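You operate a simulated robot arm through the tools that you are given. There is no shell and no other tool. Be economical: measure what you need, move in short steps, check, and stop when the job is done.

You run a simulated two-armed robot. Do the job below in one go: nothing can be reset, and whatever is moved stays where it is left.

TASK
Pick up the grey rowlock with one hand, pass it to the other hand and put it on the top of the small table by the grey tubes. Fetch the grey tag and set it in the green tub. Put the green scrub pad with a round knob on the white number plate on the top of the pump bench. Put the round grey patch labelled "29" from the top of the valve bench on the top of the patch press bench and the round grey patch marked "27" on the top of the small table by the grey tubes. Take the orange peg on the top of the valve bench and put it away on the top of the pump bench. Fetch the black strip with three holes and set it on the bare end of the trestle table. Put the yellow scoop on the low shelf of the bin rack. Put the blue coil of rope on the wooden work shelf of the tall rack away on the low shelf of the rack with pegs. Put the clear measuring cup on the top of the press bed. Put the blue fender on the low shelf of the bin rack. Close the blue press bar. Do these in any order. Set down upright: clear measuring cup.

Only the result counts: the job must be done as asked and must still hold three seconds after the hand-in. Knocking over, shifting, dropping, spilling or breaking anything else fails it.

THE ROBOT
Two 7-joint arms with two-finger parallel grippers on one trunk, on a base that drives. Base frame: it is fixed to the floor where the robot stands at the start and does not move with it; the origin is under the middle of the robot, x ahead of it, y to its left, z up. Lengths are in mm, angles in rad, forces in N, time in s.
The left shoulder is at the start at [-104, 119, 777], the right one opposite. With the tool pointing down near the work surface each hand reaches from about 140 to 580 mm from the robot's upright axis, wherever it stands, measured 20 degrees to its own side. Places, roughly: bare end of the trestle table [700, -100, 600]; black strip with three holes [-2500, 3250, 750]; blue coil of rope (12x4x12 cm) [3600, 9900, 1000]; blue fender (8x8x31 cm) [2600, 7600, 700]; blue press bar [-1400, 5400, 900]; clear measuring cup [-2000, 8750, 750]; green scrub pad with a round knob (6x5x5 cm) [-2400, 600, 800]; green tub (20x17x9 cm) [1000, 0, 600]; grey rowlock (4x7x11 cm) [500, -200, 700]; grey tag [1000, 2000, 750]; low shelf of the bin rack [5500, 7700, 300]; low shelf of the rack with pegs (104x19 cm) [980, 8060, 520]; number plate [500, 250, 750]; orange peg (4x4x5 cm) [-2500, -1600, 800]; round grey patch [-2250, -1500, 750]; top of the patch press bench [-2300, 1100, 800]; top of the press bed [-2400, 7300, 800]; top of the pump bench [700, 900, 800]; top of the small table by the grey tubes [700, 2000, 800]; yellow scoop (13x8x19 cm) [4300, 9900, 1000]. Payload 3.43 kg a hand.
The tool frame of a hand sits at the grasp point between the pads (the TCP): z along the fingers, y along the line on which they close. The tips reach 30 mm beyond it. The gripper opens to 94 mm. The fingers are 28 mm wide and 10 mm thick; the gripper's body (50 by 96 mm) begins 55 mm behind the TCP.
Orientation is that of the tool frame in the base frame, as a unit quaternion [w, x, y, z]. With the fingers straight down and closing along the base's y, the tool's x points along the base's -x, its y along +y and its z along -z.

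THE INTERFACE
- The arms move only by the tool apply_moves. It takes "left_deltas", "right_deltas" or both (then of equal length, played together; a hand with none holds still); each is a list of rows, each a list of 7 numbers: the gripper command, from -1 (fully open) to 1 (shut), values between in proportion, then the shift along the tool's x, y, z in units of 150 mm (1.0 is 150 mm), then the turn, a rotation vector about the tool's x, y, z in units of 90 degrees (1.0 is 90 degrees). In form: [[gripper, tx, ty, tz, rx, ry, rz], ...]. A call has 1 to 20 rows; each row is the pose to reach, as a shift and turn from the pose commanded when the call began, along the tool's axes at that moment. A call with a number of a shift or a turn outside -1 to 1 is refused whole. A row lasts 0.2 s, in which the tool goes at most 50 mm and 0.15 rad; a call with a longer step from one row to the next is refused whole, and so is a gripper value outside its range. A pose out of reach is approached as far as the arm can. The call stops where the force on the tool passes 40 N (or 10 N more than at its start, if that is more) or the arm is blocked; 0.2 s more then pass. The fingers move at their own pace (about 153 mm/s each) and stop on an object; they squeeze with about 35 N. The grip force told is the motor's: it shows also when the fingers shut on nothing. Time passes only in rows, and 0.2 s behind the last, so rows that repeat a pose let the fingers close. It gives the time, the measured TCP pose, the force on the tool (base axes), the opening and the grip force at its end, in the units of the frame above (readings bear some noise), with the torque about the TCP (base axes, N m) and any sound that the robot's microphone picked up.
- Cameras (640 x 400 px; columns grow to the right, rows downward): "scene" is now at [40.5, 2.7, 1476.8]; the picture's right is [-0.09, -1.00, 0.00], its down [-0.74, 0.07, -0.67] and it looks along [0.67, -0.06, -0.74] (base axes); focal length 250 px, centre (320, 200). "left" rides on the left gripper at [76, -14, -102] in its tool frame; the picture's right is [0.18, 0.98, 0.00], its down [-0.75, 0.14, -0.64] and it looks along [-0.63, 0.12, 0.77] (tool axes); focal length 243 px, centre (320, 200). "right" rides on the right gripper at [76, 14, -102] in its tool frame; the picture's right is [-0.18, 0.98, 0.00], its down [-0.75, -0.14, -0.64] and it looks along [-0.63, -0.12, 0.77] (tool axes); focal length 243 px, centre (320, 200). There is no depth. A picture from a camera that has moved, and an enlarged one, comes with that camera's place and axes in the base frame and with its lens. The place of the scene camera against the robot may be out by one fixed shift of up to 18 mm in any direction.
- capture(camera): a new picture of that camera. It takes no simulated time.
- move_column(by): slides the trunk up (or, below 0, down) by that many mm; the arms and the scene camera ride with it, the base frame stays. It gives what a move gives, with no picture.
- steer(legs): drives the robot by 1 to 6 legs, each [ahead, left, turn to the left] in mm, mm and rad, along the robot's own axes; the way and the turn of a leg run together, so that a leg with both is an arc; at most 1500 mm and 3.142 rad a leg. The arms and the cameras ride along, it lands a little off, and it stops where it bumps. It gives what a move gives.
- pan_tilt(pan, tilt): turns the head with the scene camera to pan (to the left, within 2.496 rad either way) and tilt (down, from -0.506 to 1.204), counted from straight ahead of the robot. It gives what a move gives.
- enlarge(camera, box): a new picture of the part [left, top, right, bottom] of that camera's present view, enlarged. It takes no simulated time.
- job_done(): hands the job in; it is judged then, once.

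Work in short steps. Places have to be worked out from the pictures, the camera data and where the tool is seen: move nearer, look again, correct. Check each grasp and each placing, and mend what went wrong. You have 567 turns and 370 pictures in all, those below and enlarged ones among them. Open the grippers and draw the arms clear of the work before you hand the job in, unless the task says otherwise; then end with one line.

The tools are called after ">>>" by a JSON object that holds its "op" and its "data". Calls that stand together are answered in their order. apply_moves: Moves the arms, as the interface text tells. Its arguments: {"type":"object","properties":{"left_deltas":{"type":"array"},"right_deltas":{"type":"array"}},"required":[]} The other tools are called the same way: move_column (by) slides the trunk up or down; steer (legs) drives the base; pan_tilt (pan, tilt) turns the head that bears the scene camera; capture (camera) takes a picture; enlarge (camera, box) takes an enlarged picture of a part of a camera's view; job_done () hands the job in.

At the start:

```text
time_s: 0.0
left_eef_pos: [365.5, 226.6, 1036.8]
left_tool_rot: [0.0, 0.0, 1.0, 0.0]
left_ft_force: [-0.3, -0.1, 0.0]
left_torque: [0.01, 0.0, -0.03]
left_grip_width: 94.0
left_finger_force: 0.0
right_eef_pos: [289.9, -69.4, 1069.8]
right_tool_rot: [0.0, 0.0, 1.0, 0.0]
right_ft_force: [0.5, -0.1, 0.6]
right_torque: [0.0, 0.0, -0.01]
right_grip_width: 94.2
right_finger_force: 0.1
trunk travel left (down, up): [-200.0, 135.0]
robot x, y, heading: [-2.8, -2.2, 0.002]
head pan, tilt: [-0.089, 0.831]
```

scene: 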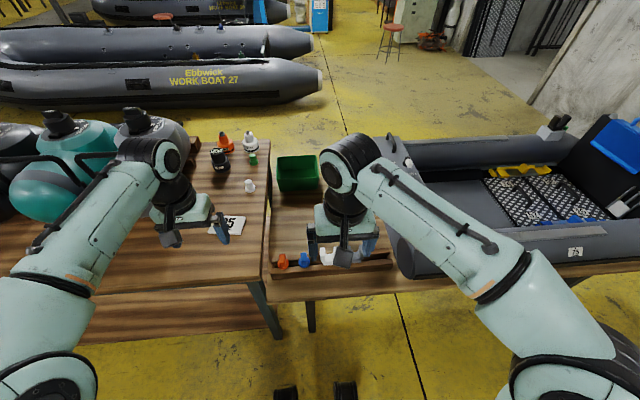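
right: 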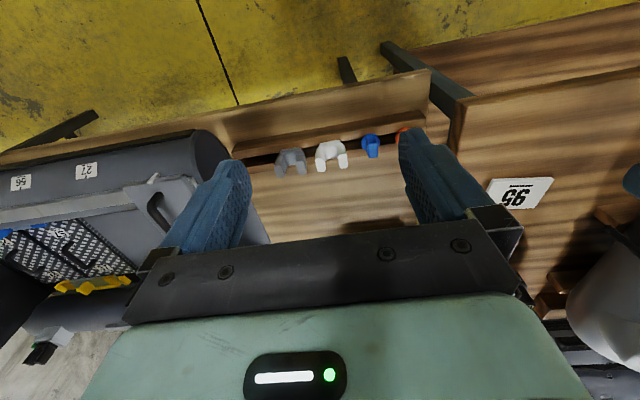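
left: 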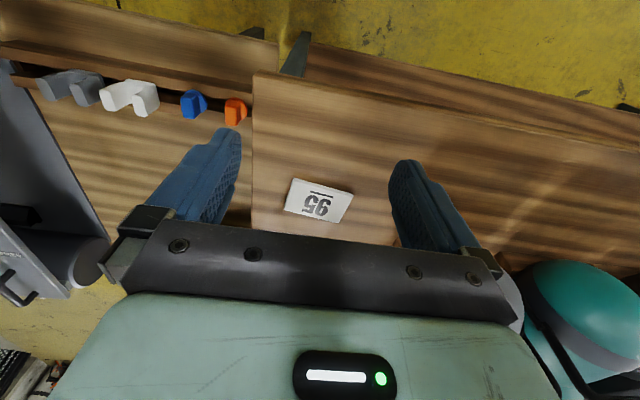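

The pictures show the rowlocks in a slot of the table ahead, with a numbered plate and small things nearby. I look closer at the rowlock row.

>>> {"op": "enlarge", "data": {"camera": "right", "box": [230, 100, 450, 240]}}

>>> {"op": "enlarge", "data": {"camera": "scene", "box": [170, 120, 430, 300]}}

```text
2.86 times, centred on (340, 170) of right
camera zoom: at [213.4, -55.7, 1173.2], right [0.18, 0.98, 0.0], down [0.75, -0.14, 0.64], along [0.63, -0.12, -0.77], focal length 693 px, centre (263, 286)
```

zoom: 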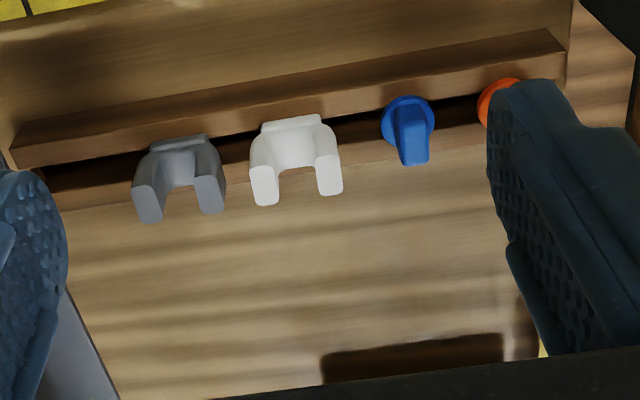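

```text
2.22 times, centred on (300, 210) of scene
camera zoom: at [40.5, 2.7, 1476.8], right [-0.09, -1.0, 0.0], down [-0.74, 0.07, -0.67], along [0.67, -0.06, -0.74], focal length 555 px, centre (364, 178)
```

zoom: 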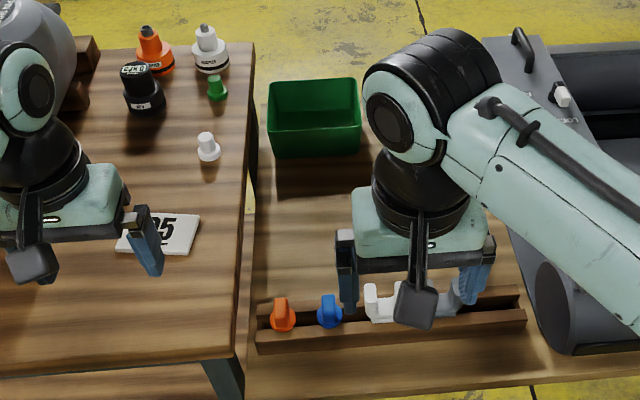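

The grey rowlock stands upright in a trough at about [482, -174], and its white neighbour is about 17 mm away. I will grip it closing along x, so I bring the right hand nearer while turning it 90°.

>>> {"op": "apply_moves", "data": {"right_deltas": [[-1, -0.09, -0.06, 0.06, 0, 0, -0.09], [-1, -0.18, -0.13, 0.12, 0, 0, -0.18], [-1, -0.27, -0.19, 0.18, 0, 0, -0.27], [-1, -0.36, -0.25, 0.24, 0, 0, -0.36], [-1, -0.45, -0.32, 0.3, 0, 0, -0.45], [-1, -0.54, -0.38, 0.36, 0, 0, -0.54], [-1, -0.63, -0.44, 0.42, 0, 0, -0.63], [-1, -0.72, -0.5, 0.48, 0, 0, -0.72], [-1, -0.81, -0.57, 0.54, 0, 0, -0.81], [-1, -0.9, -0.63, 0.6, 0, 0, -0.9], [-1, -1, -0.7, 0.66, 0, 0, -1]]}}

>>> {"op": "capture", "data": {"camera": "right"}}

>>> {"op": "capture", "data": {"camera": "scene"}}

```text
refused: row 11 steps farther than a row can; nothing moved
```

```text
364 pictures are left
camera right: at [213.4, -55.7, 1173.2], right [0.18, 0.98, 0.0], down [0.75, -0.14, 0.64], along [0.63, -0.12, -0.77], focal length 243 px, centre (320, 200)
```

right: 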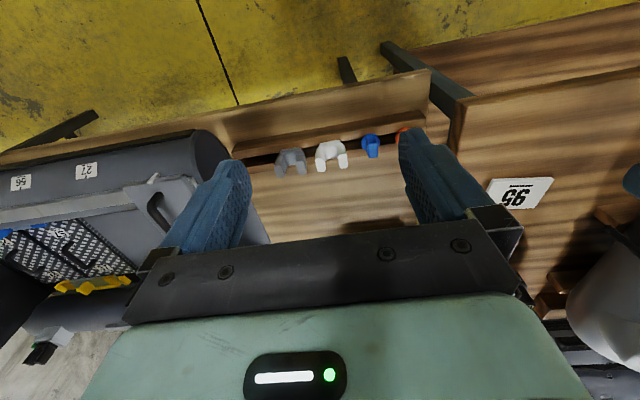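

```text
363 pictures are left
camera scene: at [40.5, 2.7, 1476.8], right [-0.09, -1.0, 0.0], down [-0.74, 0.07, -0.67], along [0.67, -0.06, -0.74], focal length 250 px, centre (320, 200)
```

scene: 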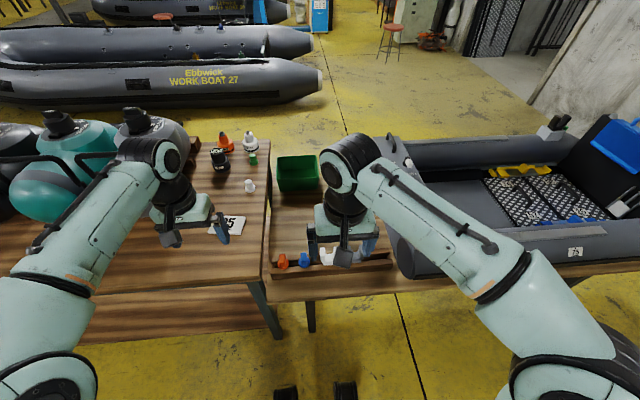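

The last row's turn was too large. I repeat the move with 0.09-sized steps.

>>> {"op": "apply_moves", "data": {"right_deltas": [[-1, -0.09, -0.06, 0.06, 0, 0, -0.095], [-1, -0.18, -0.13, 0.12, 0, 0, -0.19], [-1, -0.27, -0.19, 0.18, 0, 0, -0.285], [-1, -0.36, -0.25, 0.24, 0, 0, -0.38], [-1, -0.45, -0.32, 0.3, 0, 0, -0.475], [-1, -0.54, -0.38, 0.36, 0, 0, -0.57], [-1, -0.63, -0.44, 0.42, 0, 0, -0.66], [-1, -0.72, -0.5, 0.48, 0, 0, -0.75], [-1, -0.81, -0.57, 0.54, 0, 0, -0.84], [-1, -0.9, -0.63, 0.6, 0, 0, -0.92], [-1, -1, -0.7, 0.66, 0, 0, -1]]}}

>>> {"op": "capture", "data": {"camera": "right"}}

>>> {"op": "capture", "data": {"camera": "scene"}}

```text
time_s: 2.4
left_eef_pos: [365.0, 226.0, 1037.8]
left_tool_rot: [0.0, 0.0, 1.0, -0.001]
left_ft_force: [1.3, 1.3, 0.4]
left_torque: [0.02, -0.02, -0.01]
left_grip_width: 94.1
left_finger_force: 0.0
right_eef_pos: [440.7, -174.3, 970.3]
right_tool_rot: [0.0, 0.707, -0.707, 0.0]
right_ft_force: [-0.4, 0.7, 0.0]
right_torque: [0.0, -0.02, 0.01]
right_grip_width: 93.9
right_finger_force: 0.0
trunk travel left (down, up): [-200.0, 135.0]
robot x, y, heading: [-0.3, -0.5, 0.001]
head pan, tilt: [-0.089, 0.831]
```

```text
362 pictures are left
camera right: at [426.0, -251.6, 1074.4], right [-0.98, 0.18, 0.0], down [0.14, 0.75, 0.64], along [0.12, 0.63, -0.77], focal length 243 px, centre (320, 200)
```

right: 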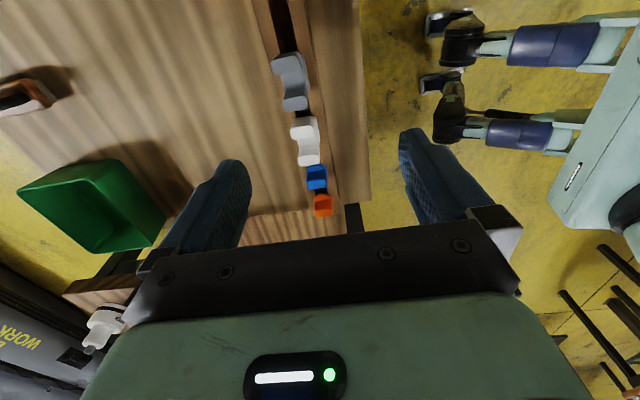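

```text
361 pictures are left
camera scene: at [40.9, 2.4, 1476.7], right [-0.09, -1.0, 0.0], down [-0.74, 0.07, -0.67], along [0.67, -0.06, -0.74], focal length 250 px, centre (320, 200)
```

scene: 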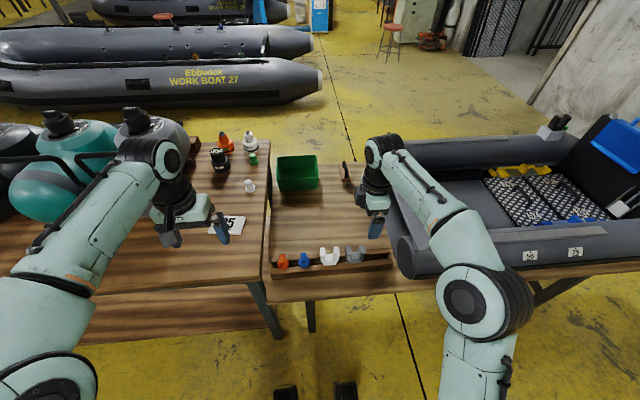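

>>> {"op": "enlarge", "data": {"camera": "right", "box": [240, 10, 400, 110]}}

>>> {"op": "enlarge", "data": {"camera": "scene", "box": [260, 150, 420, 290]}}

```text
4.00 times, centred on (320, 60) of right
camera zoom: at [426.0, -251.6, 1074.4], right [-0.98, 0.18, 0.0], down [0.14, 0.75, 0.64], along [0.12, 0.63, -0.77], focal length 970 px, centre (320, 760)
```

zoom: 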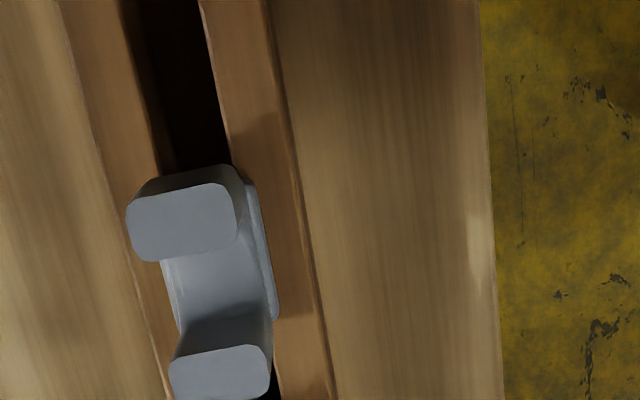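

```text
2.86 times, centred on (340, 220) of scene
camera zoom: at [40.9, 2.4, 1476.7], right [-0.09, -1.0, 0.0], down [-0.74, 0.07, -0.67], along [0.67, -0.06, -0.74], focal length 713 px, centre (263, 143)
```

zoom: 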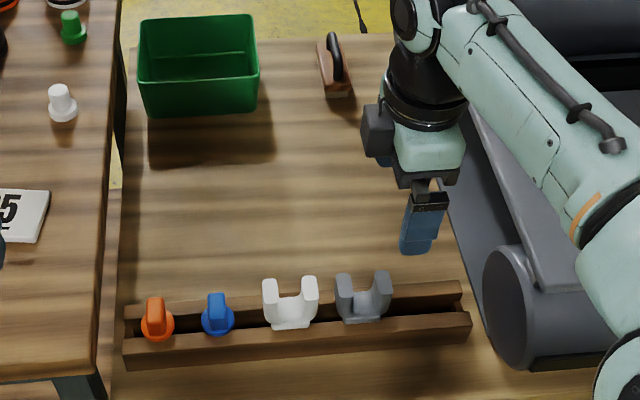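

The rowlock's horn tops are at about z 728, with horn A (robot's right) at [481, -194] and horn B at [481, -146]. I move over horn A, down to about z 820, and look.

>>> {"op": "apply_moves", "data": {"right_deltas": [[-1, 0.04, -0.09, 0.3, 0, 0, 0], [-1, 0.09, -0.18, 0.6, 0, 0, 0], [-1, 0.133, -0.267, 0.85, 0, 0, 0], [-1, 0.133, -0.267, 1, 0, 0, 0]]}}

>>> {"op": "capture", "data": {"camera": "right"}}

```text
time_s: 3.4
left_eef_pos: [365.5, 226.3, 1037.3]
left_tool_rot: [0.0, 0.0, 1.0, 0.001]
left_ft_force: [-0.2, 0.0, -0.4]
left_torque: [-0.01, 0.03, -0.01]
left_grip_width: 94.0
left_finger_force: 0.1
right_eef_pos: [478.3, -194.0, 819.1]
right_tool_rot: [0.0, -0.707, 0.707, 0.0]
right_ft_force: [0.2, 0.9, 0.1]
right_torque: [0.03, -0.02, -0.02]
right_grip_width: 94.0
right_finger_force: 0.0
trunk travel left (down, up): [-200.0, 135.0]
robot x, y, heading: [1.9, 0.0, -0.004]
head pan, tilt: [-0.089, 0.831]
```

```text
358 pictures are left
camera right: at [464.4, -270.7, 923.4], right [-0.98, 0.18, 0.0], down [0.14, 0.75, 0.64], along [0.12, 0.63, -0.77], focal length 243 px, centre (320, 200)
```

right: 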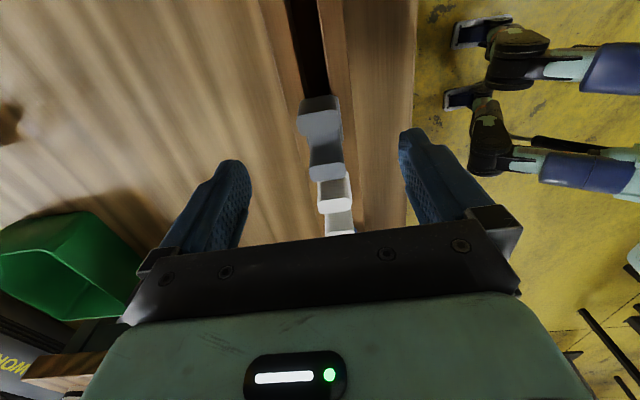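

Horn A measures at [480, -190], well aligned with the TCP. I descend to about z 713 and close.

>>> {"op": "apply_moves", "data": {"right_deltas": [[-1, 0, -0.01, 0.3, 0, 0, 0], [-1, 0, -0.01, 0.5, 0, 0, 0], [-1, 0, -0.01, 0.65, 0, 0, 0], [-1, 0, -0.01, 0.7, 0, 0, 0], [1, 0, -0.01, 0.7, 0, 0, 0], [1, 0, -0.01, 0.7, 0, 0, 0], [1, 0, -0.01, 0.7, 0, 0, 0]]}}

>>> {"op": "capture", "data": {"camera": "right"}}

```text
time_s: 5.0
left_eef_pos: [366.0, 225.8, 1036.6]
left_tool_rot: [-0.001, -0.001, 1.0, 0.0]
left_ft_force: [0.6, -0.5, -0.7]
left_torque: [-0.02, 0.01, 0.03]
left_grip_width: 93.9
left_finger_force: 0.0
right_eef_pos: [481.2, -193.7, 715.2]
right_tool_rot: [-0.001, -0.707, 0.707, 0.0]
right_ft_force: [-0.6, 0.2, -0.4]
right_torque: [-0.03, -0.02, -0.01]
right_grip_width: 35.1
right_finger_force: 34.9
trunk travel left (down, up): [-200.0, 135.0]
robot x, y, heading: [-2.2, 1.3, -0.0]
head pan, tilt: [-0.089, 0.831]
```

```text
357 pictures are left
camera right: at [467.9, -270.7, 818.6], right [-0.98, 0.18, 0.0], down [0.14, 0.75, 0.64], along [0.12, 0.63, -0.77], focal length 243 px, centre (320, 200)
```

right: 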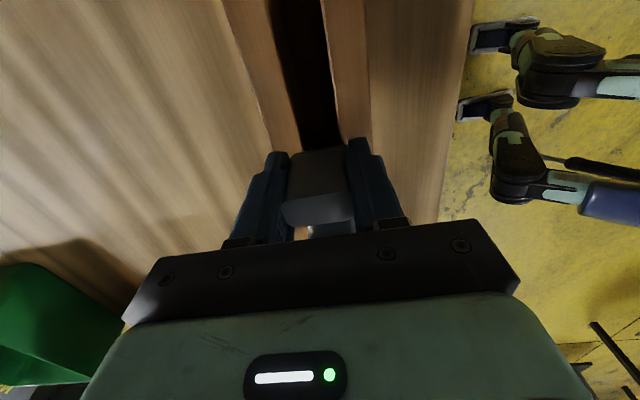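

The grip holds at 35 mm. I lift straight up while the left hand begins its turn for the handover.

>>> {"op": "apply_moves", "data": {"right_deltas": [[1, 0, 0, -0.15, 0, 0, 0], [1, 0, 0, -0.3, 0, 0, 0], [1, 0, 0, -0.4, 0, 0, 0], [1, 0, 0, -0.5, 0, 0, 0], [1, 0, 0, -0.6, 0, 0, 0], [1, 0, 0, -0.7, 0, 0, 0], [1, 0, 0, -0.8, 0, 0, 0], [1, 0, 0, -0.9, 0, 0, 0], [1, 0, 0, -1, 0, 0, 0], [1, 0, 0, -1, 0, 0, 0], [1, 0, 0, -1, 0, 0, 0]], "left_deltas": [[-1, 0, 0.05, 0, 0, 0, -0.095], [-1, 0, 0.1, 0, 0, 0, -0.19], [-1, 0, 0.15, 0, 0, 0, -0.285], [-1, 0, 0.2, 0, 0, 0, -0.38], [-1, 0, 0.25, 0, 0, 0, -0.475], [-1, 0, 0.3, 0, 0, 0, -0.57], [-1, 0, 0.3, 0, 0, 0, -0.66], [-1, 0, 0.3, 0, 0, 0, -0.75], [-1, 0, 0.3, 0, 0, 0, -0.84], [-1, 0, 0.3, 0, 0, 0, -0.92], [-1, 0, 0.3, 0, 0, 0, -1]]}}

>>> {"op": "capture", "data": {"camera": "scene"}}

```text
time_s: 7.4
left_eef_pos: [365.4, 271.8, 1037.5]
left_tool_rot: [0.0, 0.707, -0.707, -0.001]
left_ft_force: [0.3, 0.1, -0.2]
left_torque: [0.01, 0.02, -0.03]
left_grip_width: 94.0
left_finger_force: 0.1
right_eef_pos: [480.3, -195.3, 864.3]
right_tool_rot: [0.0, -0.707, 0.707, -0.001]
right_ft_force: [0.0, 0.3, -1.8]
right_torque: [0.0, 0.0, 0.0]
right_grip_width: 35.3
right_finger_force: 35.1
trunk travel left (down, up): [-200.0, 135.0]
robot x, y, heading: [3.5, 0.2, 0.005]
head pan, tilt: [-0.089, 0.831]
```

```text
356 pictures are left
camera scene: at [40.5, 2.6, 1476.7], right [-0.09, -1.0, 0.0], down [-0.74, 0.07, -0.67], along [0.67, -0.06, -0.74], focal length 250 px, centre (320, 200)
```

scene: 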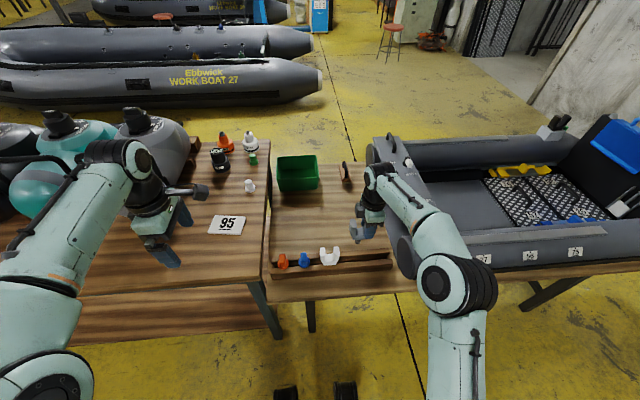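

The rowlock has been lifted cleanly. Next the left hand pitches so its fingers point to -y, and the right hand comes to about [400, -100, 1000].

>>> {"op": "apply_moves", "data": {"right_deltas": [[1, -0.06, 0.05, -0.09, 0, 0, 0], [1, -0.12, 0.1, -0.18, 0, 0, 0], [1, -0.18, 0.15, -0.27, 0, 0, 0], [1, -0.24, 0.2, -0.36, 0, 0, 0], [1, -0.3, 0.25, -0.45, 0, 0, 0], [1, -0.36, 0.3, -0.54, 0, 0, 0], [1, -0.42, 0.35, -0.63, 0, 0, 0], [1, -0.48, 0.4, -0.72, 0, 0, 0], [1, -0.54, 0.45, -0.8, 0, 0, 0], [1, -0.6, 0.5, -0.9, 0, 0, 0], [1, -0.63, 0.533, -0.9, 0, 0, 0]], "left_deltas": [[-1, 0, 0, 0, 0, 0.095, 0], [-1, 0, 0, 0, 0, 0.19, 0], [-1, 0, 0, 0, 0, 0.285, 0], [-1, 0, 0, 0, 0, 0.38, 0], [-1, 0, 0, 0, 0, 0.475, 0], [-1, 0, 0, 0, 0, 0.57, 0], [-1, 0, 0, 0, 0, 0.66, 0], [-1, 0, 0, 0, 0, 0.75, 0], [-1, 0, 0, 0, 0, 0.84, 0], [-1, 0, 0, 0, 0, 0.92, 0], [-1, 0, 0, 0, 0, 1, 0]]}}

>>> {"op": "capture", "data": {"camera": "scene"}}

>>> {"op": "capture", "data": {"camera": "left"}}

```text
time_s: 9.8
left_eef_pos: [365.7, 271.7, 1037.0]
left_tool_rot: [0.5, 0.499, -0.499, 0.501]
left_ft_force: [0.4, 0.2, 0.0]
left_torque: [0.01, 0.02, -0.01]
left_grip_width: 94.2
left_finger_force: 0.2
right_eef_pos: [400.3, -101.0, 1001.8]
right_tool_rot: [0.0, -0.707, 0.707, 0.0]
right_ft_force: [0.5, 0.5, -1.0]
right_torque: [-0.05, -0.04, 0.03]
right_grip_width: 35.2
right_finger_force: 35.2
trunk travel left (down, up): [-200.0, 135.0]
robot x, y, heading: [-1.7, 2.7, -0.0]
head pan, tilt: [-0.089, 0.831]
```

```text
355 pictures are left
camera scene: at [40.7, 2.8, 1476.7], right [-0.09, -1.0, 0.0], down [-0.74, 0.07, -0.67], along [0.67, -0.06, -0.74], focal length 250 px, centre (320, 200)
```

scene: 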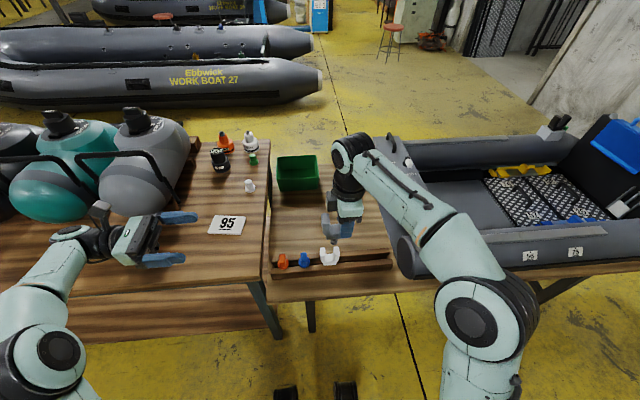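

```text
354 pictures are left
camera left: at [381.5, 372.8, 1113.1], right [-0.98, 0.0, 0.18], down [-0.14, 0.64, -0.76], along [-0.12, -0.77, -0.63], focal length 243 px, centre (320, 200)
```

left: 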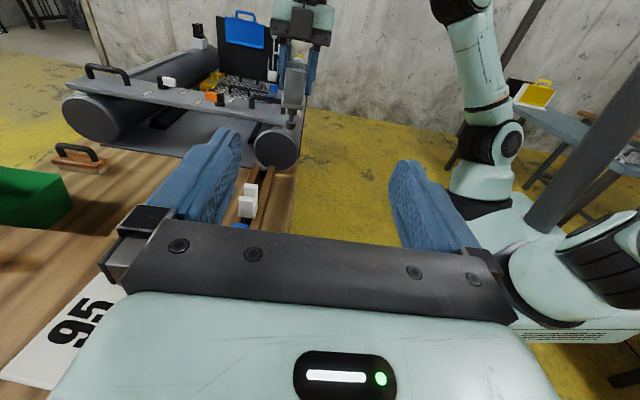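

>>> {"op": "enlarge", "data": {"camera": "left", "box": [240, 0, 360, 140]}}

```text
2.86 times, centred on (300, 70) of left
camera zoom: at [381.5, 372.8, 1113.1], right [-0.98, 0.0, 0.18], down [-0.14, 0.64, -0.76], along [-0.12, -0.77, -0.63], focal length 693 px, centre (377, 571)
```

zoom: 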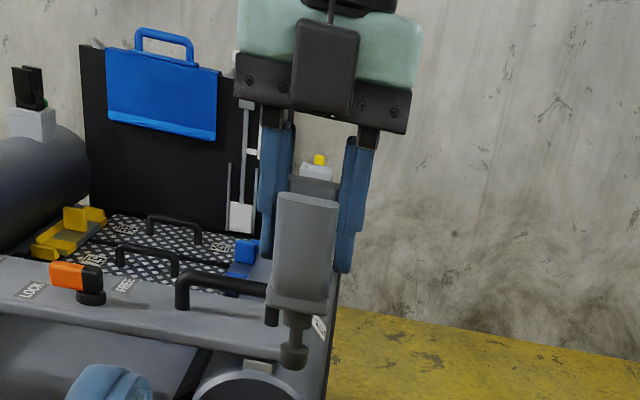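

The rowlock hangs under the right TCP with its horn block at z 940–1015. I bring the right hand to y≈0 and the left hand to y≈122, z 962, in line with the free horn.

>>> {"op": "apply_moves", "data": {"right_deltas": [[1, -0.2, 0, 0, 0, 0, 0], [1, -0.4, 0, 0, 0, 0, 0], [1, -0.6, 0, 0, 0, 0, 0], [1, -0.667, 0, 0, 0, 0, 0], [1, -0.667, 0, 0, 0, 0, 0]], "left_deltas": [[-1, -0.2, -0.1, 0.2, 0, 0, 0], [-1, -0.4, -0.2, 0.4, 0, 0, 0], [-1, -0.5, -0.229, 0.65, 0, 0, 0], [-1, -0.5, -0.229, 0.9, 0, 0, 0], [-1, -0.5, -0.229, 1, 0, 0, 0]]}}

>>> {"op": "capture", "data": {"camera": "left"}}

>>> {"op": "capture", "data": {"camera": "scene"}}

```text
time_s: 11.0
left_eef_pos: [402.2, 121.8, 963.1]
left_tool_rot: [0.5, 0.5, -0.5, 0.5]
left_ft_force: [0.1, 0.4, 0.4]
left_torque: [0.04, -0.04, -0.01]
left_grip_width: 94.1
left_finger_force: 0.0
right_eef_pos: [401.5, 2.5, 1000.6]
right_tool_rot: [0.0, 0.707, -0.707, -0.001]
right_ft_force: [-0.2, 1.1, -0.9]
right_torque: [0.0, 0.03, -0.04]
right_grip_width: 35.1
right_finger_force: 35.5
trunk travel left (down, up): [-200.0, 135.0]
robot x, y, heading: [-1.2, 0.4, 0.002]
head pan, tilt: [-0.089, 0.831]
```

```text
352 pictures are left
camera left: at [419.1, 222.3, 1038.7], right [-0.98, 0.0, 0.18], down [-0.14, 0.64, -0.75], along [-0.12, -0.77, -0.63], focal length 243 px, centre (320, 200)
```

left: 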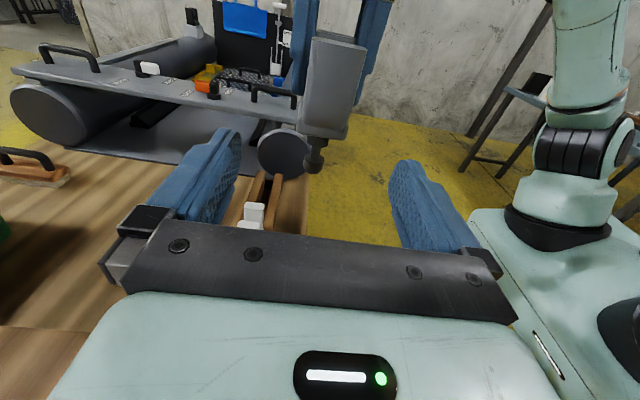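

```text
351 pictures are left
camera scene: at [40.6, 2.7, 1476.8], right [-0.09, -1.0, 0.0], down [-0.74, 0.07, -0.67], along [0.67, -0.06, -0.74], focal length 250 px, centre (320, 200)
```

scene: 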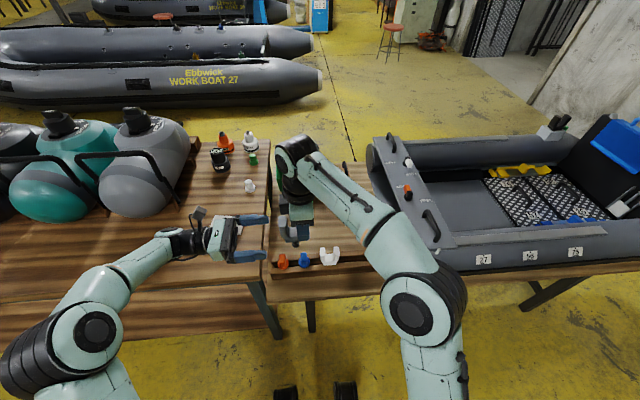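

The horn block spans about z 964–1026. I bring the left TCP to [401, 56, 985], clear of the right fingers, and close it while the right hand still holds.

>>> {"op": "apply_moves", "data": {"left_deltas": [[-1, 0.147, 0, 0.15, 0, 0, 0], [-1, 0.147, 0, 0.3, 0, 0, 0], [-1, 0.147, 0, 0.44, 0, 0, 0], [-1, 0.147, 0, 0.44, 0, 0, 0], [1, 0.147, 0, 0.44, 0, 0, 0], [1, 0.147, 0, 0.44, 0, 0, 0], [1, 0.147, 0, 0.44, 0, 0, 0]]}}

>>> {"op": "capture", "data": {"camera": "left"}}

```text
time_s: 12.6
left_eef_pos: [399.7, 55.4, 984.7]
left_tool_rot: [0.499, 0.5, -0.5, 0.501]
left_ft_force: [8.4, 0.4, 1.0]
left_torque: [0.05, 0.24, 0.25]
left_grip_width: 37.8
left_finger_force: 35.1
right_eef_pos: [400.3, 3.1, 1000.3]
right_tool_rot: [0.0, 0.708, -0.706, 0.0]
right_ft_force: [-8.4, 1.2, -1.1]
right_torque: [-0.17, -0.17, 0.2]
right_grip_width: 35.0
right_finger_force: 34.7
trunk travel left (down, up): [-200.0, 135.0]
robot x, y, heading: [0.2, 3.2, -0.002]
head pan, tilt: [-0.089, 0.831]
```

```text
350 pictures are left
camera left: at [416.2, 157.0, 1061.3], right [-0.98, 0.0, 0.18], down [-0.14, 0.64, -0.75], along [-0.12, -0.77, -0.63], focal length 243 px, centre (320, 200)
```

left: 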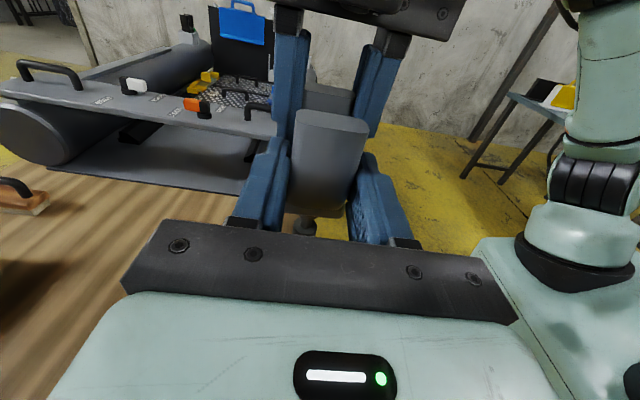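

Both hands hold the rowlock. I open the right hand and raise it clear.

>>> {"op": "apply_moves", "data": {"right_deltas": [[-1, 0, 0, 0, 0, 0, 0], [-1, 0, 0, 0, 0, 0, 0], [-1, 0, 0, 0, 0, 0, 0], [-1, 0, 0, -0.2, 0, 0, 0], [-1, 0, 0, -0.4, 0, 0, 0], [-1, 0.3, 0, -0.55, 0, 0, 0], [-1, 0.6, 0, -0.55, 0, 0, 0], [-1, 0.9, 0, -0.55, 0, 0, 0]]}}

>>> {"op": "capture", "data": {"camera": "left"}}

>>> {"op": "pan_tilt", "data": {"pan": 1.2, "tilt": 0.6}}

>>> {"op": "capture", "data": {"camera": "scene"}}

```text
refused: row 6 steps farther than a row can; nothing moved
```

```text
349 pictures are left
camera left: at [416.2, 157.0, 1061.3], right [-0.98, 0.0, 0.18], down [-0.14, 0.64, -0.75], along [-0.12, -0.77, -0.63], focal length 243 px, centre (320, 200)
```

left: 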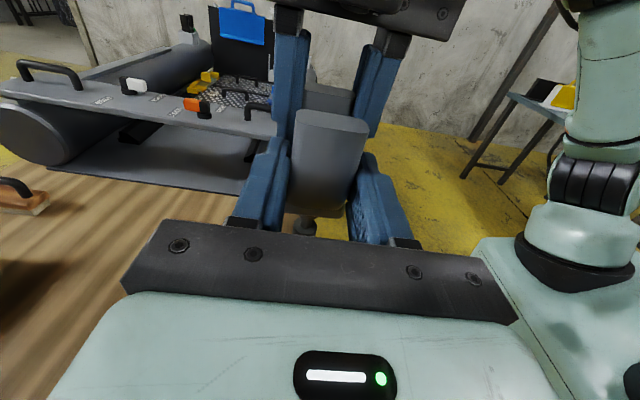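

```text
time_s: 14.1
left_eef_pos: [399.9, 55.2, 985.4]
left_tool_rot: [0.499, 0.501, -0.499, 0.501]
left_ft_force: [14.0, -2.0, 0.5]
left_torque: [0.0, 0.27, 0.29]
left_grip_width: 38.0
left_finger_force: 35.2
right_eef_pos: [401.0, 2.3, 1001.9]
right_tool_rot: [0.0, -0.707, 0.707, 0.0]
right_ft_force: [-14.1, 1.0, -1.9]
right_torque: [-0.02, -0.09, 0.48]
right_grip_width: 35.0
right_finger_force: 35.2
trunk travel left (down, up): [-200.0, 135.0]
robot x, y, heading: [-0.7, 2.6, -0.0]
head pan, tilt: [1.201, 0.6]
```

```text
348 pictures are left
camera scene: at [-6.2, 92.1, 1496.1], right [0.93, -0.36, 0.0], down [-0.2, -0.53, -0.82], along [0.3, 0.77, -0.57], focal length 250 px, centre (320, 200)
```

scene: 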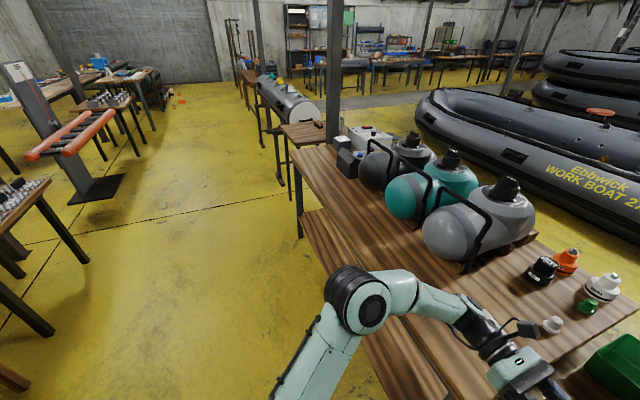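

Now I release the right hand with legal steps; the scene shows a clear aisle to the left. The small table is just beyond the pump bench, with the grey tubes behind it.

>>> {"op": "apply_moves", "data": {"right_deltas": [[-1, 0, 0, 0, 0, 0, 0], [-1, 0, 0, 0, 0, 0, 0], [-1, 0, 0, 0, 0, 0, 0], [-1, 0, 0, -0.2, 0, 0, 0], [-1, 0, 0, -0.4, 0, 0, 0], [-1, 0.15, 0, -0.55, 0, 0, 0], [-1, 0.45, 0, -0.55, 0, 0, 0], [-1, 0.75, 0, -0.55, 0, 0, 0], [-1, 1, 0.2, -0.55, 0, 0, 0], [-1, 1, 0.5, -0.55, 0, 0, 0], [-1, 1, 0.8, -0.55, 0, 0, 0]]}}

>>> {"op": "capture", "data": {"camera": "left"}}

```text
time_s: 16.5
left_eef_pos: [399.1, 55.0, 986.0]
left_tool_rot: [-0.5, -0.5, 0.5, -0.5]
left_ft_force: [0.4, 0.0, -0.8]
left_torque: [0.07, 0.03, 0.01]
left_grip_width: 37.9
left_finger_force: 35.0
right_eef_pos: [278.5, -145.6, 1084.9]
right_tool_rot: [0.001, -0.707, 0.707, 0.0]
right_ft_force: [-0.9, 0.4, 0.0]
right_torque: [0.0, 0.02, -0.01]
right_grip_width: 93.8
right_finger_force: 0.0
trunk travel left (down, up): [-200.0, 135.0]
robot x, y, heading: [-0.2, -0.8, 0.002]
head pan, tilt: [1.201, 0.6]
```

```text
347 pictures are left
camera left: at [414.9, 156.4, 1061.7], right [-0.98, 0.0, 0.18], down [-0.14, 0.64, -0.75], along [-0.12, -0.77, -0.63], focal length 243 px, centre (320, 200)
```

left: 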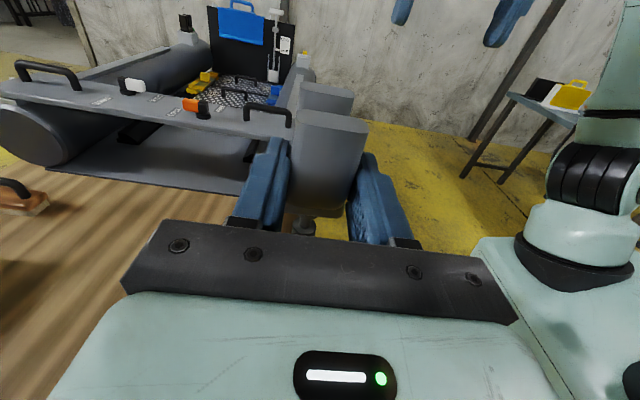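

The rowlock now hangs in the left hand alone. I draw it back and up, then back off and strafe left to the small table.

>>> {"op": "apply_moves", "data": {"left_deltas": [[-1, 0, 0, 0, 0, 0, 0]]}}

```text
time_s: 16.9
left_eef_pos: [398.7, 56.3, 985.0]
left_tool_rot: [-0.5, -0.5, 0.5, -0.5]
left_ft_force: [-0.2, -0.3, -0.6]
left_torque: [0.01, 0.02, 0.03]
left_grip_width: 94.1
left_finger_force: 0.0
right_eef_pos: [278.7, -148.2, 1084.1]
right_tool_rot: [0.0, 0.707, -0.707, 0.001]
right_ft_force: [0.1, 0.3, 0.0]
right_torque: [-0.01, 0.0, -0.03]
right_grip_width: 94.0
right_finger_force: 0.2
trunk travel left (down, up): [-200.0, 135.0]
robot x, y, heading: [1.8, -2.6, 0.005]
head pan, tilt: [1.201, 0.6]
```

That was my mistake: I sent an open command to the left gripper, so the rowlock has been dropped. I look for where it fell.

>>> {"op": "pan_tilt", "data": {"pan": 0.0, "tilt": 0.9}}

>>> {"op": "capture", "data": {"camera": "scene"}}

>>> {"op": "capture", "data": {"camera": "right"}}

>>> {"op": "capture", "data": {"camera": "left"}}

```text
time_s: 18.3
left_eef_pos: [399.5, 54.7, 984.4]
left_tool_rot: [0.5, 0.5, -0.5, 0.5]
left_ft_force: [-0.1, -0.9, -0.1]
left_torque: [-0.01, 0.01, 0.03]
left_grip_width: 94.1
left_finger_force: 0.1
right_eef_pos: [279.4, -147.5, 1083.6]
right_tool_rot: [-0.001, -0.707, 0.707, -0.001]
right_ft_force: [0.4, -0.8, 0.4]
right_torque: [0.0, 0.0, -0.01]
right_grip_width: 94.0
right_finger_force: 0.1
trunk travel left (down, up): [-200.0, 135.0]
robot x, y, heading: [-0.4, -0.1, -0.005]
head pan, tilt: [0.0, 0.901]
```

```text
346 pictures are left
camera scene: at [37.1, 9.8, 1471.4], right [0.0, -1.0, 0.0], down [-0.78, 0.0, -0.62], along [0.62, 0.0, -0.78], focal length 250 px, centre (320, 200)
```

scene: 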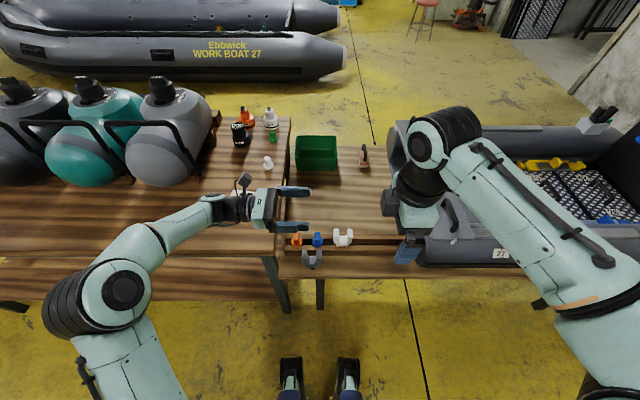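

```text
345 pictures are left
camera right: at [266.3, -223.9, 1186.9], right [-0.98, 0.18, 0.0], down [0.14, 0.75, 0.64], along [0.12, 0.63, -0.77], focal length 243 px, centre (320, 200)
```

right: 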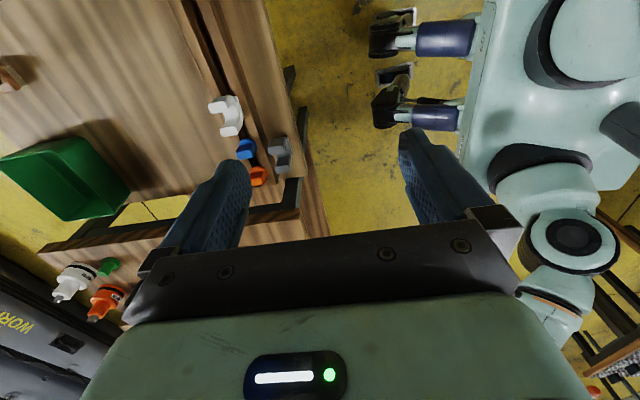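

```text
344 pictures are left
camera left: at [415.9, 156.8, 1061.3], right [-0.98, 0.0, 0.18], down [-0.14, 0.64, -0.75], along [-0.12, -0.77, -0.63], focal length 243 px, centre (320, 200)
```

left: 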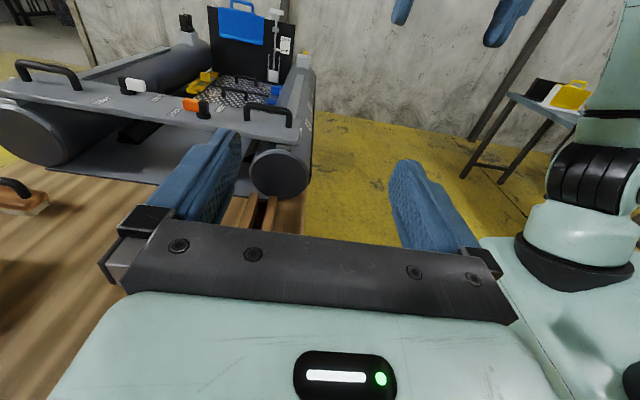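

The rowlock landed on the table just in front of the trough. I look closer at it and its neighbours.

>>> {"op": "enlarge", "data": {"camera": "right", "box": [190, 80, 330, 200]}}

>>> {"op": "enlarge", "data": {"camera": "scene", "box": [260, 210, 400, 300]}}

```text
3.33 times, centred on (260, 140) of right
camera zoom: at [266.3, -223.9, 1186.9], right [-0.98, 0.18, 0.0], down [0.14, 0.75, 0.64], along [0.12, 0.63, -0.77], focal length 809 px, centre (520, 400)
```

zoom: 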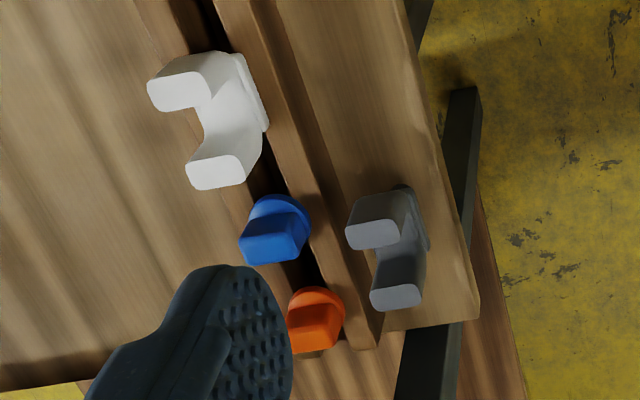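

```text
4.44 times, centred on (330, 255) of scene
camera zoom: at [37.1, 9.8, 1471.4], right [0.0, -1.0, 0.0], down [-0.78, 0.0, -0.62], along [0.62, 0.0, -0.78], focal length 1110 px, centre (276, -44)
```

zoom: 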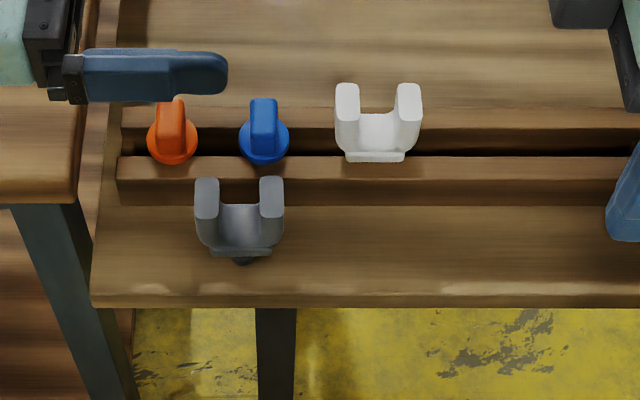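

It stands upright leaning on the trough rail, with horn tops at about z 705 and horns at about [410, 14] and [410, 62]. Nothing else moved. I back the left hand off and bring the right hand above it for another pick.

>>> {"op": "apply_moves", "data": {"left_deltas": [[-1, 0, 0, -0.3, 0, 0, 0], [-1, 0, 0, -0.6, 0, 0, 0], [-1, 0, 0, -0.9, 0, 0, 0], [-1, 0.3, 0, -1, 0, 0, 0], [-1, 0.3, 0, -1, 0, 0, 0], [-1, 0.3, 0, -1, 0, 0, 0]], "right_deltas": [[-1, 0, 0, 0, 0, 0, 0], [-1, -0.2, -0.17, 0.1, 0, 0, 0], [-1, -0.4, -0.35, 0.2, 0, 0, 0], [-1, -0.6, -0.53, 0.35, 0, 0, 0], [-1, -0.8, -0.7, 0.5, 0, 0, 0], [-1, -1, -0.87, 0.65, 0, 0, 0]]}}

>>> {"op": "capture", "data": {"camera": "right"}}

>>> {"op": "capture", "data": {"camera": "left"}}

```text
time_s: 19.7
left_eef_pos: [400.8, 205.4, 1028.7]
left_tool_rot: [0.5, 0.5, -0.5, 0.5]
left_ft_force: [0.8, -0.4, -0.4]
left_torque: [-0.02, 0.0, 0.02]
left_grip_width: 94.0
left_finger_force: 0.1
right_eef_pos: [409.3, 1.9, 985.3]
right_tool_rot: [0.0, -0.707, 0.707, 0.0]
right_ft_force: [-0.1, -0.3, 0.0]
right_torque: [0.0, 0.02, 0.03]
right_grip_width: 93.9
right_finger_force: 0.1
trunk travel left (down, up): [-200.0, 135.0]
robot x, y, heading: [1.0, 1.5, 0.0]
head pan, tilt: [0.0, 0.901]
```

```text
341 pictures are left
camera right: at [396.0, -74.7, 1088.1], right [-0.98, 0.18, 0.0], down [0.14, 0.75, 0.64], along [0.12, 0.63, -0.77], focal length 243 px, centre (320, 200)
```

right: 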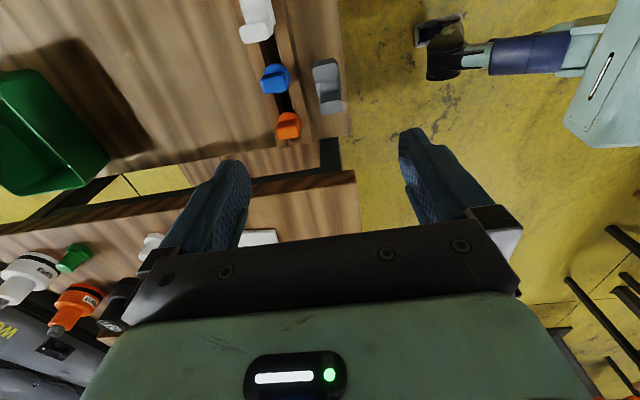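

```text
340 pictures are left
camera left: at [417.0, 305.8, 1104.5], right [-0.98, 0.0, 0.18], down [-0.14, 0.64, -0.75], along [-0.12, -0.77, -0.63], focal length 243 px, centre (320, 200)
```

left: 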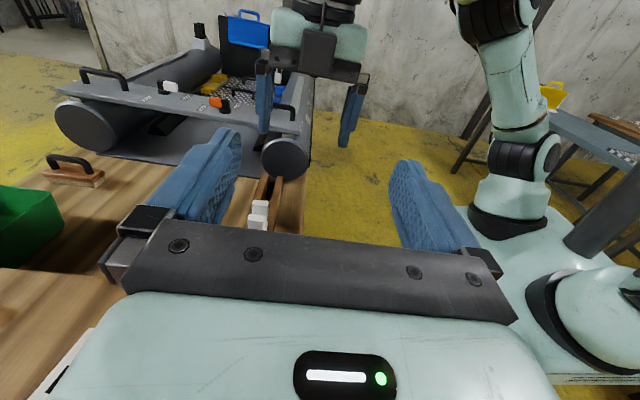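

Horns measure at [405, 9] and [404, 55]. I descend to about z 835 and look again.

>>> {"op": "apply_moves", "data": {"right_deltas": [[-0.3, -0.047, 0.027, 0.3, 0, 0, 0], [-0.3, -0.047, 0.027, 0.6, 0, 0, 0], [-0.3, -0.047, 0.027, 0.9, 0, 0, 0], [-0.3, -0.047, 0.027, 1, 0, 0, 0]]}}

>>> {"op": "capture", "data": {"camera": "right"}}

```text
time_s: 20.7
left_eef_pos: [400.2, 204.6, 1029.4]
left_tool_rot: [-0.5, -0.5, 0.5, -0.5]
left_ft_force: [0.0, -0.2, -0.4]
left_torque: [0.0, 0.01, 0.01]
left_grip_width: 93.8
left_finger_force: 0.0
right_eef_pos: [408.2, 7.4, 833.7]
right_tool_rot: [0.001, 0.707, -0.707, 0.0]
right_ft_force: [0.1, 0.1, 0.2]
right_torque: [-0.01, 0.01, 0.02]
right_grip_width: 61.3
right_finger_force: 0.0
trunk travel left (down, up): [-200.0, 135.0]
robot x, y, heading: [-0.7, 1.7, 0.001]
head pan, tilt: [0.0, 0.901]
```

```text
339 pictures are left
camera right: at [394.2, -69.5, 937.7], right [-0.98, 0.18, 0.0], down [0.14, 0.75, 0.64], along [0.12, 0.63, -0.77], focal length 243 px, centre (320, 200)
```

right: 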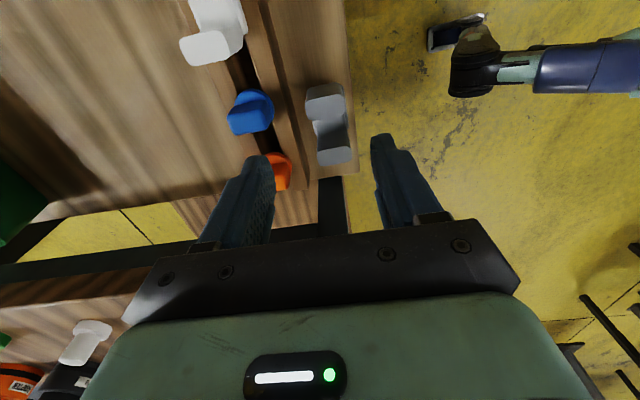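

Aligned to within a few mm. I descend to z≈698 and close.

>>> {"op": "apply_moves", "data": {"right_deltas": [[-0.3, -0.01, 0.03, 0.3, 0, 0, 0], [-0.3, -0.01, 0.03, 0.55, 0, 0, 0], [-0.3, -0.01, 0.03, 0.75, 0, 0, 0], [-0.3, -0.01, 0.03, 0.9, 0, 0, 0], [1, -0.01, 0.03, 0.9, 0, 0, 0], [1, -0.01, 0.03, 0.9, 0, 0, 0], [1, -0.01, 0.03, 0.9, 0, 0, 0]]}}

>>> {"op": "capture", "data": {"camera": "right"}}

```text
time_s: 22.3
left_eef_pos: [399.6, 203.5, 1028.4]
left_tool_rot: [0.5, 0.5, -0.5, 0.5]
left_ft_force: [-0.3, 0.4, 0.4]
left_torque: [0.01, 0.01, 0.0]
left_grip_width: 94.1
left_finger_force: 0.0
right_eef_pos: [401.5, 6.9, 700.8]
right_tool_rot: [0.0, -0.707, 0.707, 0.0]
right_ft_force: [-0.2, -0.5, 0.2]
right_torque: [0.0, 0.03, -0.02]
right_grip_width: 39.3
right_finger_force: 35.4
trunk travel left (down, up): [-200.0, 135.0]
robot x, y, heading: [-1.9, -2.8, 0.003]
head pan, tilt: [0.0, 0.901]
```

```text
338 pictures are left
camera right: at [388.4, -69.1, 803.6], right [-0.98, 0.18, 0.0], down [0.14, 0.75, 0.64], along [0.12, 0.63, -0.77], focal length 243 px, centre (320, 200)
```

right: 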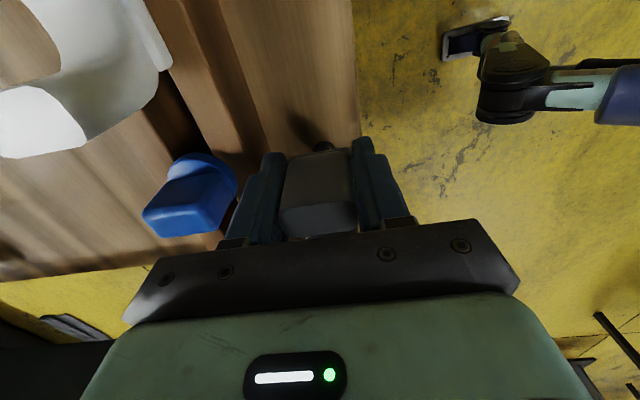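

The rowlock is gripped again. I lift it 300 mm with the gripper held shut.

>>> {"op": "apply_moves", "data": {"right_deltas": [[1, 0, 0, -0.1, 0, 0, 0], [1, 0, 0, -0.3, 0, 0, 0], [1, 0, 0, -0.5, 0, 0, 0], [1, 0, 0, -0.7, 0, 0, 0], [1, 0, 0, -0.9, 0, 0, 0], [1, 0, 0, -1, 0, 0, 0]]}}

>>> {"op": "apply_moves", "data": {"right_deltas": [[1, 0, 0, -0.2, 0, 0, 0], [1, 0, 0, -0.4, 0, 0, 0], [1, 0, 0, -0.6, 0, 0, 0], [1, 0, 0, -0.8, 0, 0, 0], [1, 0, 0, -1, 0, 0, 0], [1, 0, 0, -1, 0, 0, 0]]}}

>>> {"op": "capture", "data": {"camera": "left"}}

>>> {"op": "capture", "data": {"camera": "scene"}}

```text
time_s: 23.7
left_eef_pos: [400.7, 204.9, 1027.7]
left_tool_rot: [0.499, 0.501, -0.5, 0.501]
left_ft_force: [0.2, -0.1, -0.9]
left_torque: [-0.02, 0.04, -0.01]
left_grip_width: 93.9
left_finger_force: 0.1
right_eef_pos: [403.5, 10.0, 850.4]
right_tool_rot: [0.0, -0.707, 0.708, 0.0]
right_ft_force: [0.7, -1.0, -1.5]
right_torque: [-0.02, 0.0, -0.02]
right_grip_width: 39.3
right_finger_force: 35.4
trunk travel left (down, up): [-200.0, 135.0]
robot x, y, heading: [2.3, -1.0, 0.004]
head pan, tilt: [0.0, 0.901]
```

```text
time_s: 25.1
left_eef_pos: [400.6, 203.4, 1028.4]
left_tool_rot: [0.501, 0.5, -0.5, 0.5]
left_ft_force: [-0.3, 1.4, -0.6]
left_torque: [0.0, 0.0, 0.02]
left_grip_width: 94.0
left_finger_force: 0.2
right_eef_pos: [403.3, 9.1, 999.3]
right_tool_rot: [0.0, -0.707, 0.707, 0.001]
right_ft_force: [0.7, -0.1, -0.8]
right_torque: [-0.04, 0.02, -0.01]
right_grip_width: 39.0
right_finger_force: 35.3
trunk travel left (down, up): [-200.0, 135.0]
robot x, y, heading: [-0.0, 1.1, 0.003]
head pan, tilt: [0.0, 0.901]
```

```text
337 pictures are left
camera left: at [416.6, 305.1, 1104.7], right [-0.98, 0.0, 0.18], down [-0.14, 0.64, -0.75], along [-0.12, -0.77, -0.63], focal length 243 px, centre (320, 200)
```

left: 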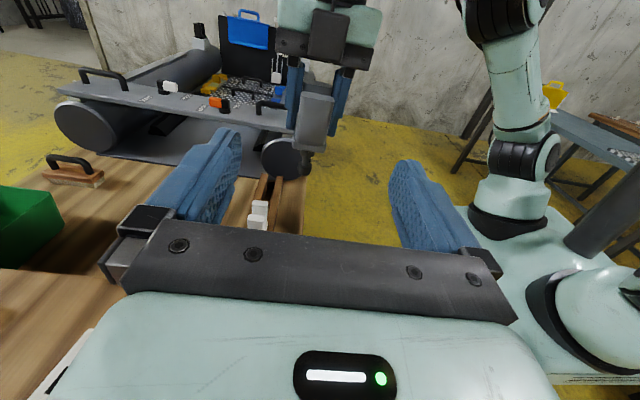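

```text
336 pictures are left
camera scene: at [37.3, 9.6, 1471.3], right [0.0, -1.0, 0.0], down [-0.78, 0.0, -0.62], along [0.62, 0.0, -0.78], focal length 250 px, centre (320, 200)
```

scene: 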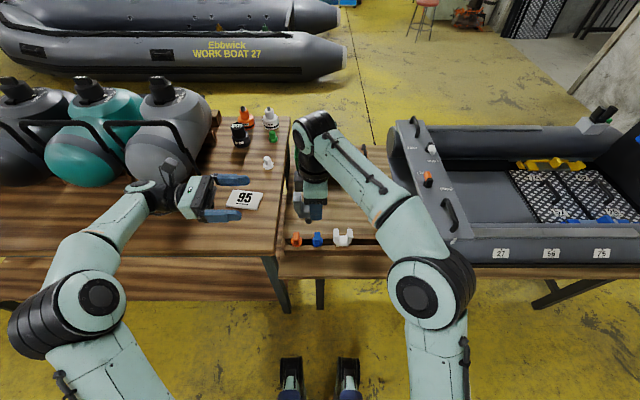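

The free horn is at about y 55, with its block near z 970–1030. I bring the left TCP to [403, 62, 995] and close it on the horn, holding the right hand shut.

>>> {"op": "apply_moves", "data": {"left_deltas": [[-1, -0.1, -0.02, 0.2, 0, 0, 0], [-1, -0.22, -0.02, 0.4, 0, 0, 0], [-1, -0.22, -0.02, 0.6, 0, 0, 0], [-1, -0.22, -0.02, 0.8, 0, 0, 0], [-1, -0.22, -0.02, 0.947, 0, 0, 0], [-1, -0.22, -0.02, 0.947, 0, 0, 0], [1, -0.22, -0.02, 0.947, 0, 0, 0], [1, -0.22, -0.02, 0.947, 0, 0, 0], [1, -0.22, -0.02, 0.947, 0, 0, 0]]}}

>>> {"op": "capture", "data": {"camera": "left"}}

```text
time_s: 27.1
left_eef_pos: [403.8, 62.4, 993.4]
left_tool_rot: [-0.5, -0.5, 0.501, -0.499]
left_ft_force: [-4.8, -1.2, -0.4]
left_torque: [0.08, 0.05, -0.09]
left_grip_width: 37.8
left_finger_force: 35.1
right_eef_pos: [403.4, 8.9, 1000.9]
right_tool_rot: [-0.001, 0.708, -0.707, -0.001]
right_ft_force: [4.0, 2.3, -1.3]
right_torque: [-0.14, -0.07, -0.18]
right_grip_width: 39.4
right_finger_force: 35.0
trunk travel left (down, up): [-200.0, 135.0]
robot x, y, heading: [-0.9, 3.0, 0.005]
head pan, tilt: [0.0, 0.901]
```

```text
335 pictures are left
camera left: at [419.4, 164.4, 1070.2], right [-0.98, 0.0, 0.18], down [-0.14, 0.64, -0.75], along [-0.12, -0.77, -0.63], focal length 243 px, centre (320, 200)
```

left: 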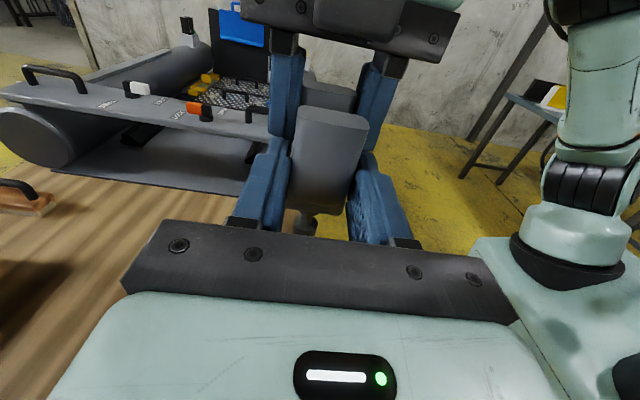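

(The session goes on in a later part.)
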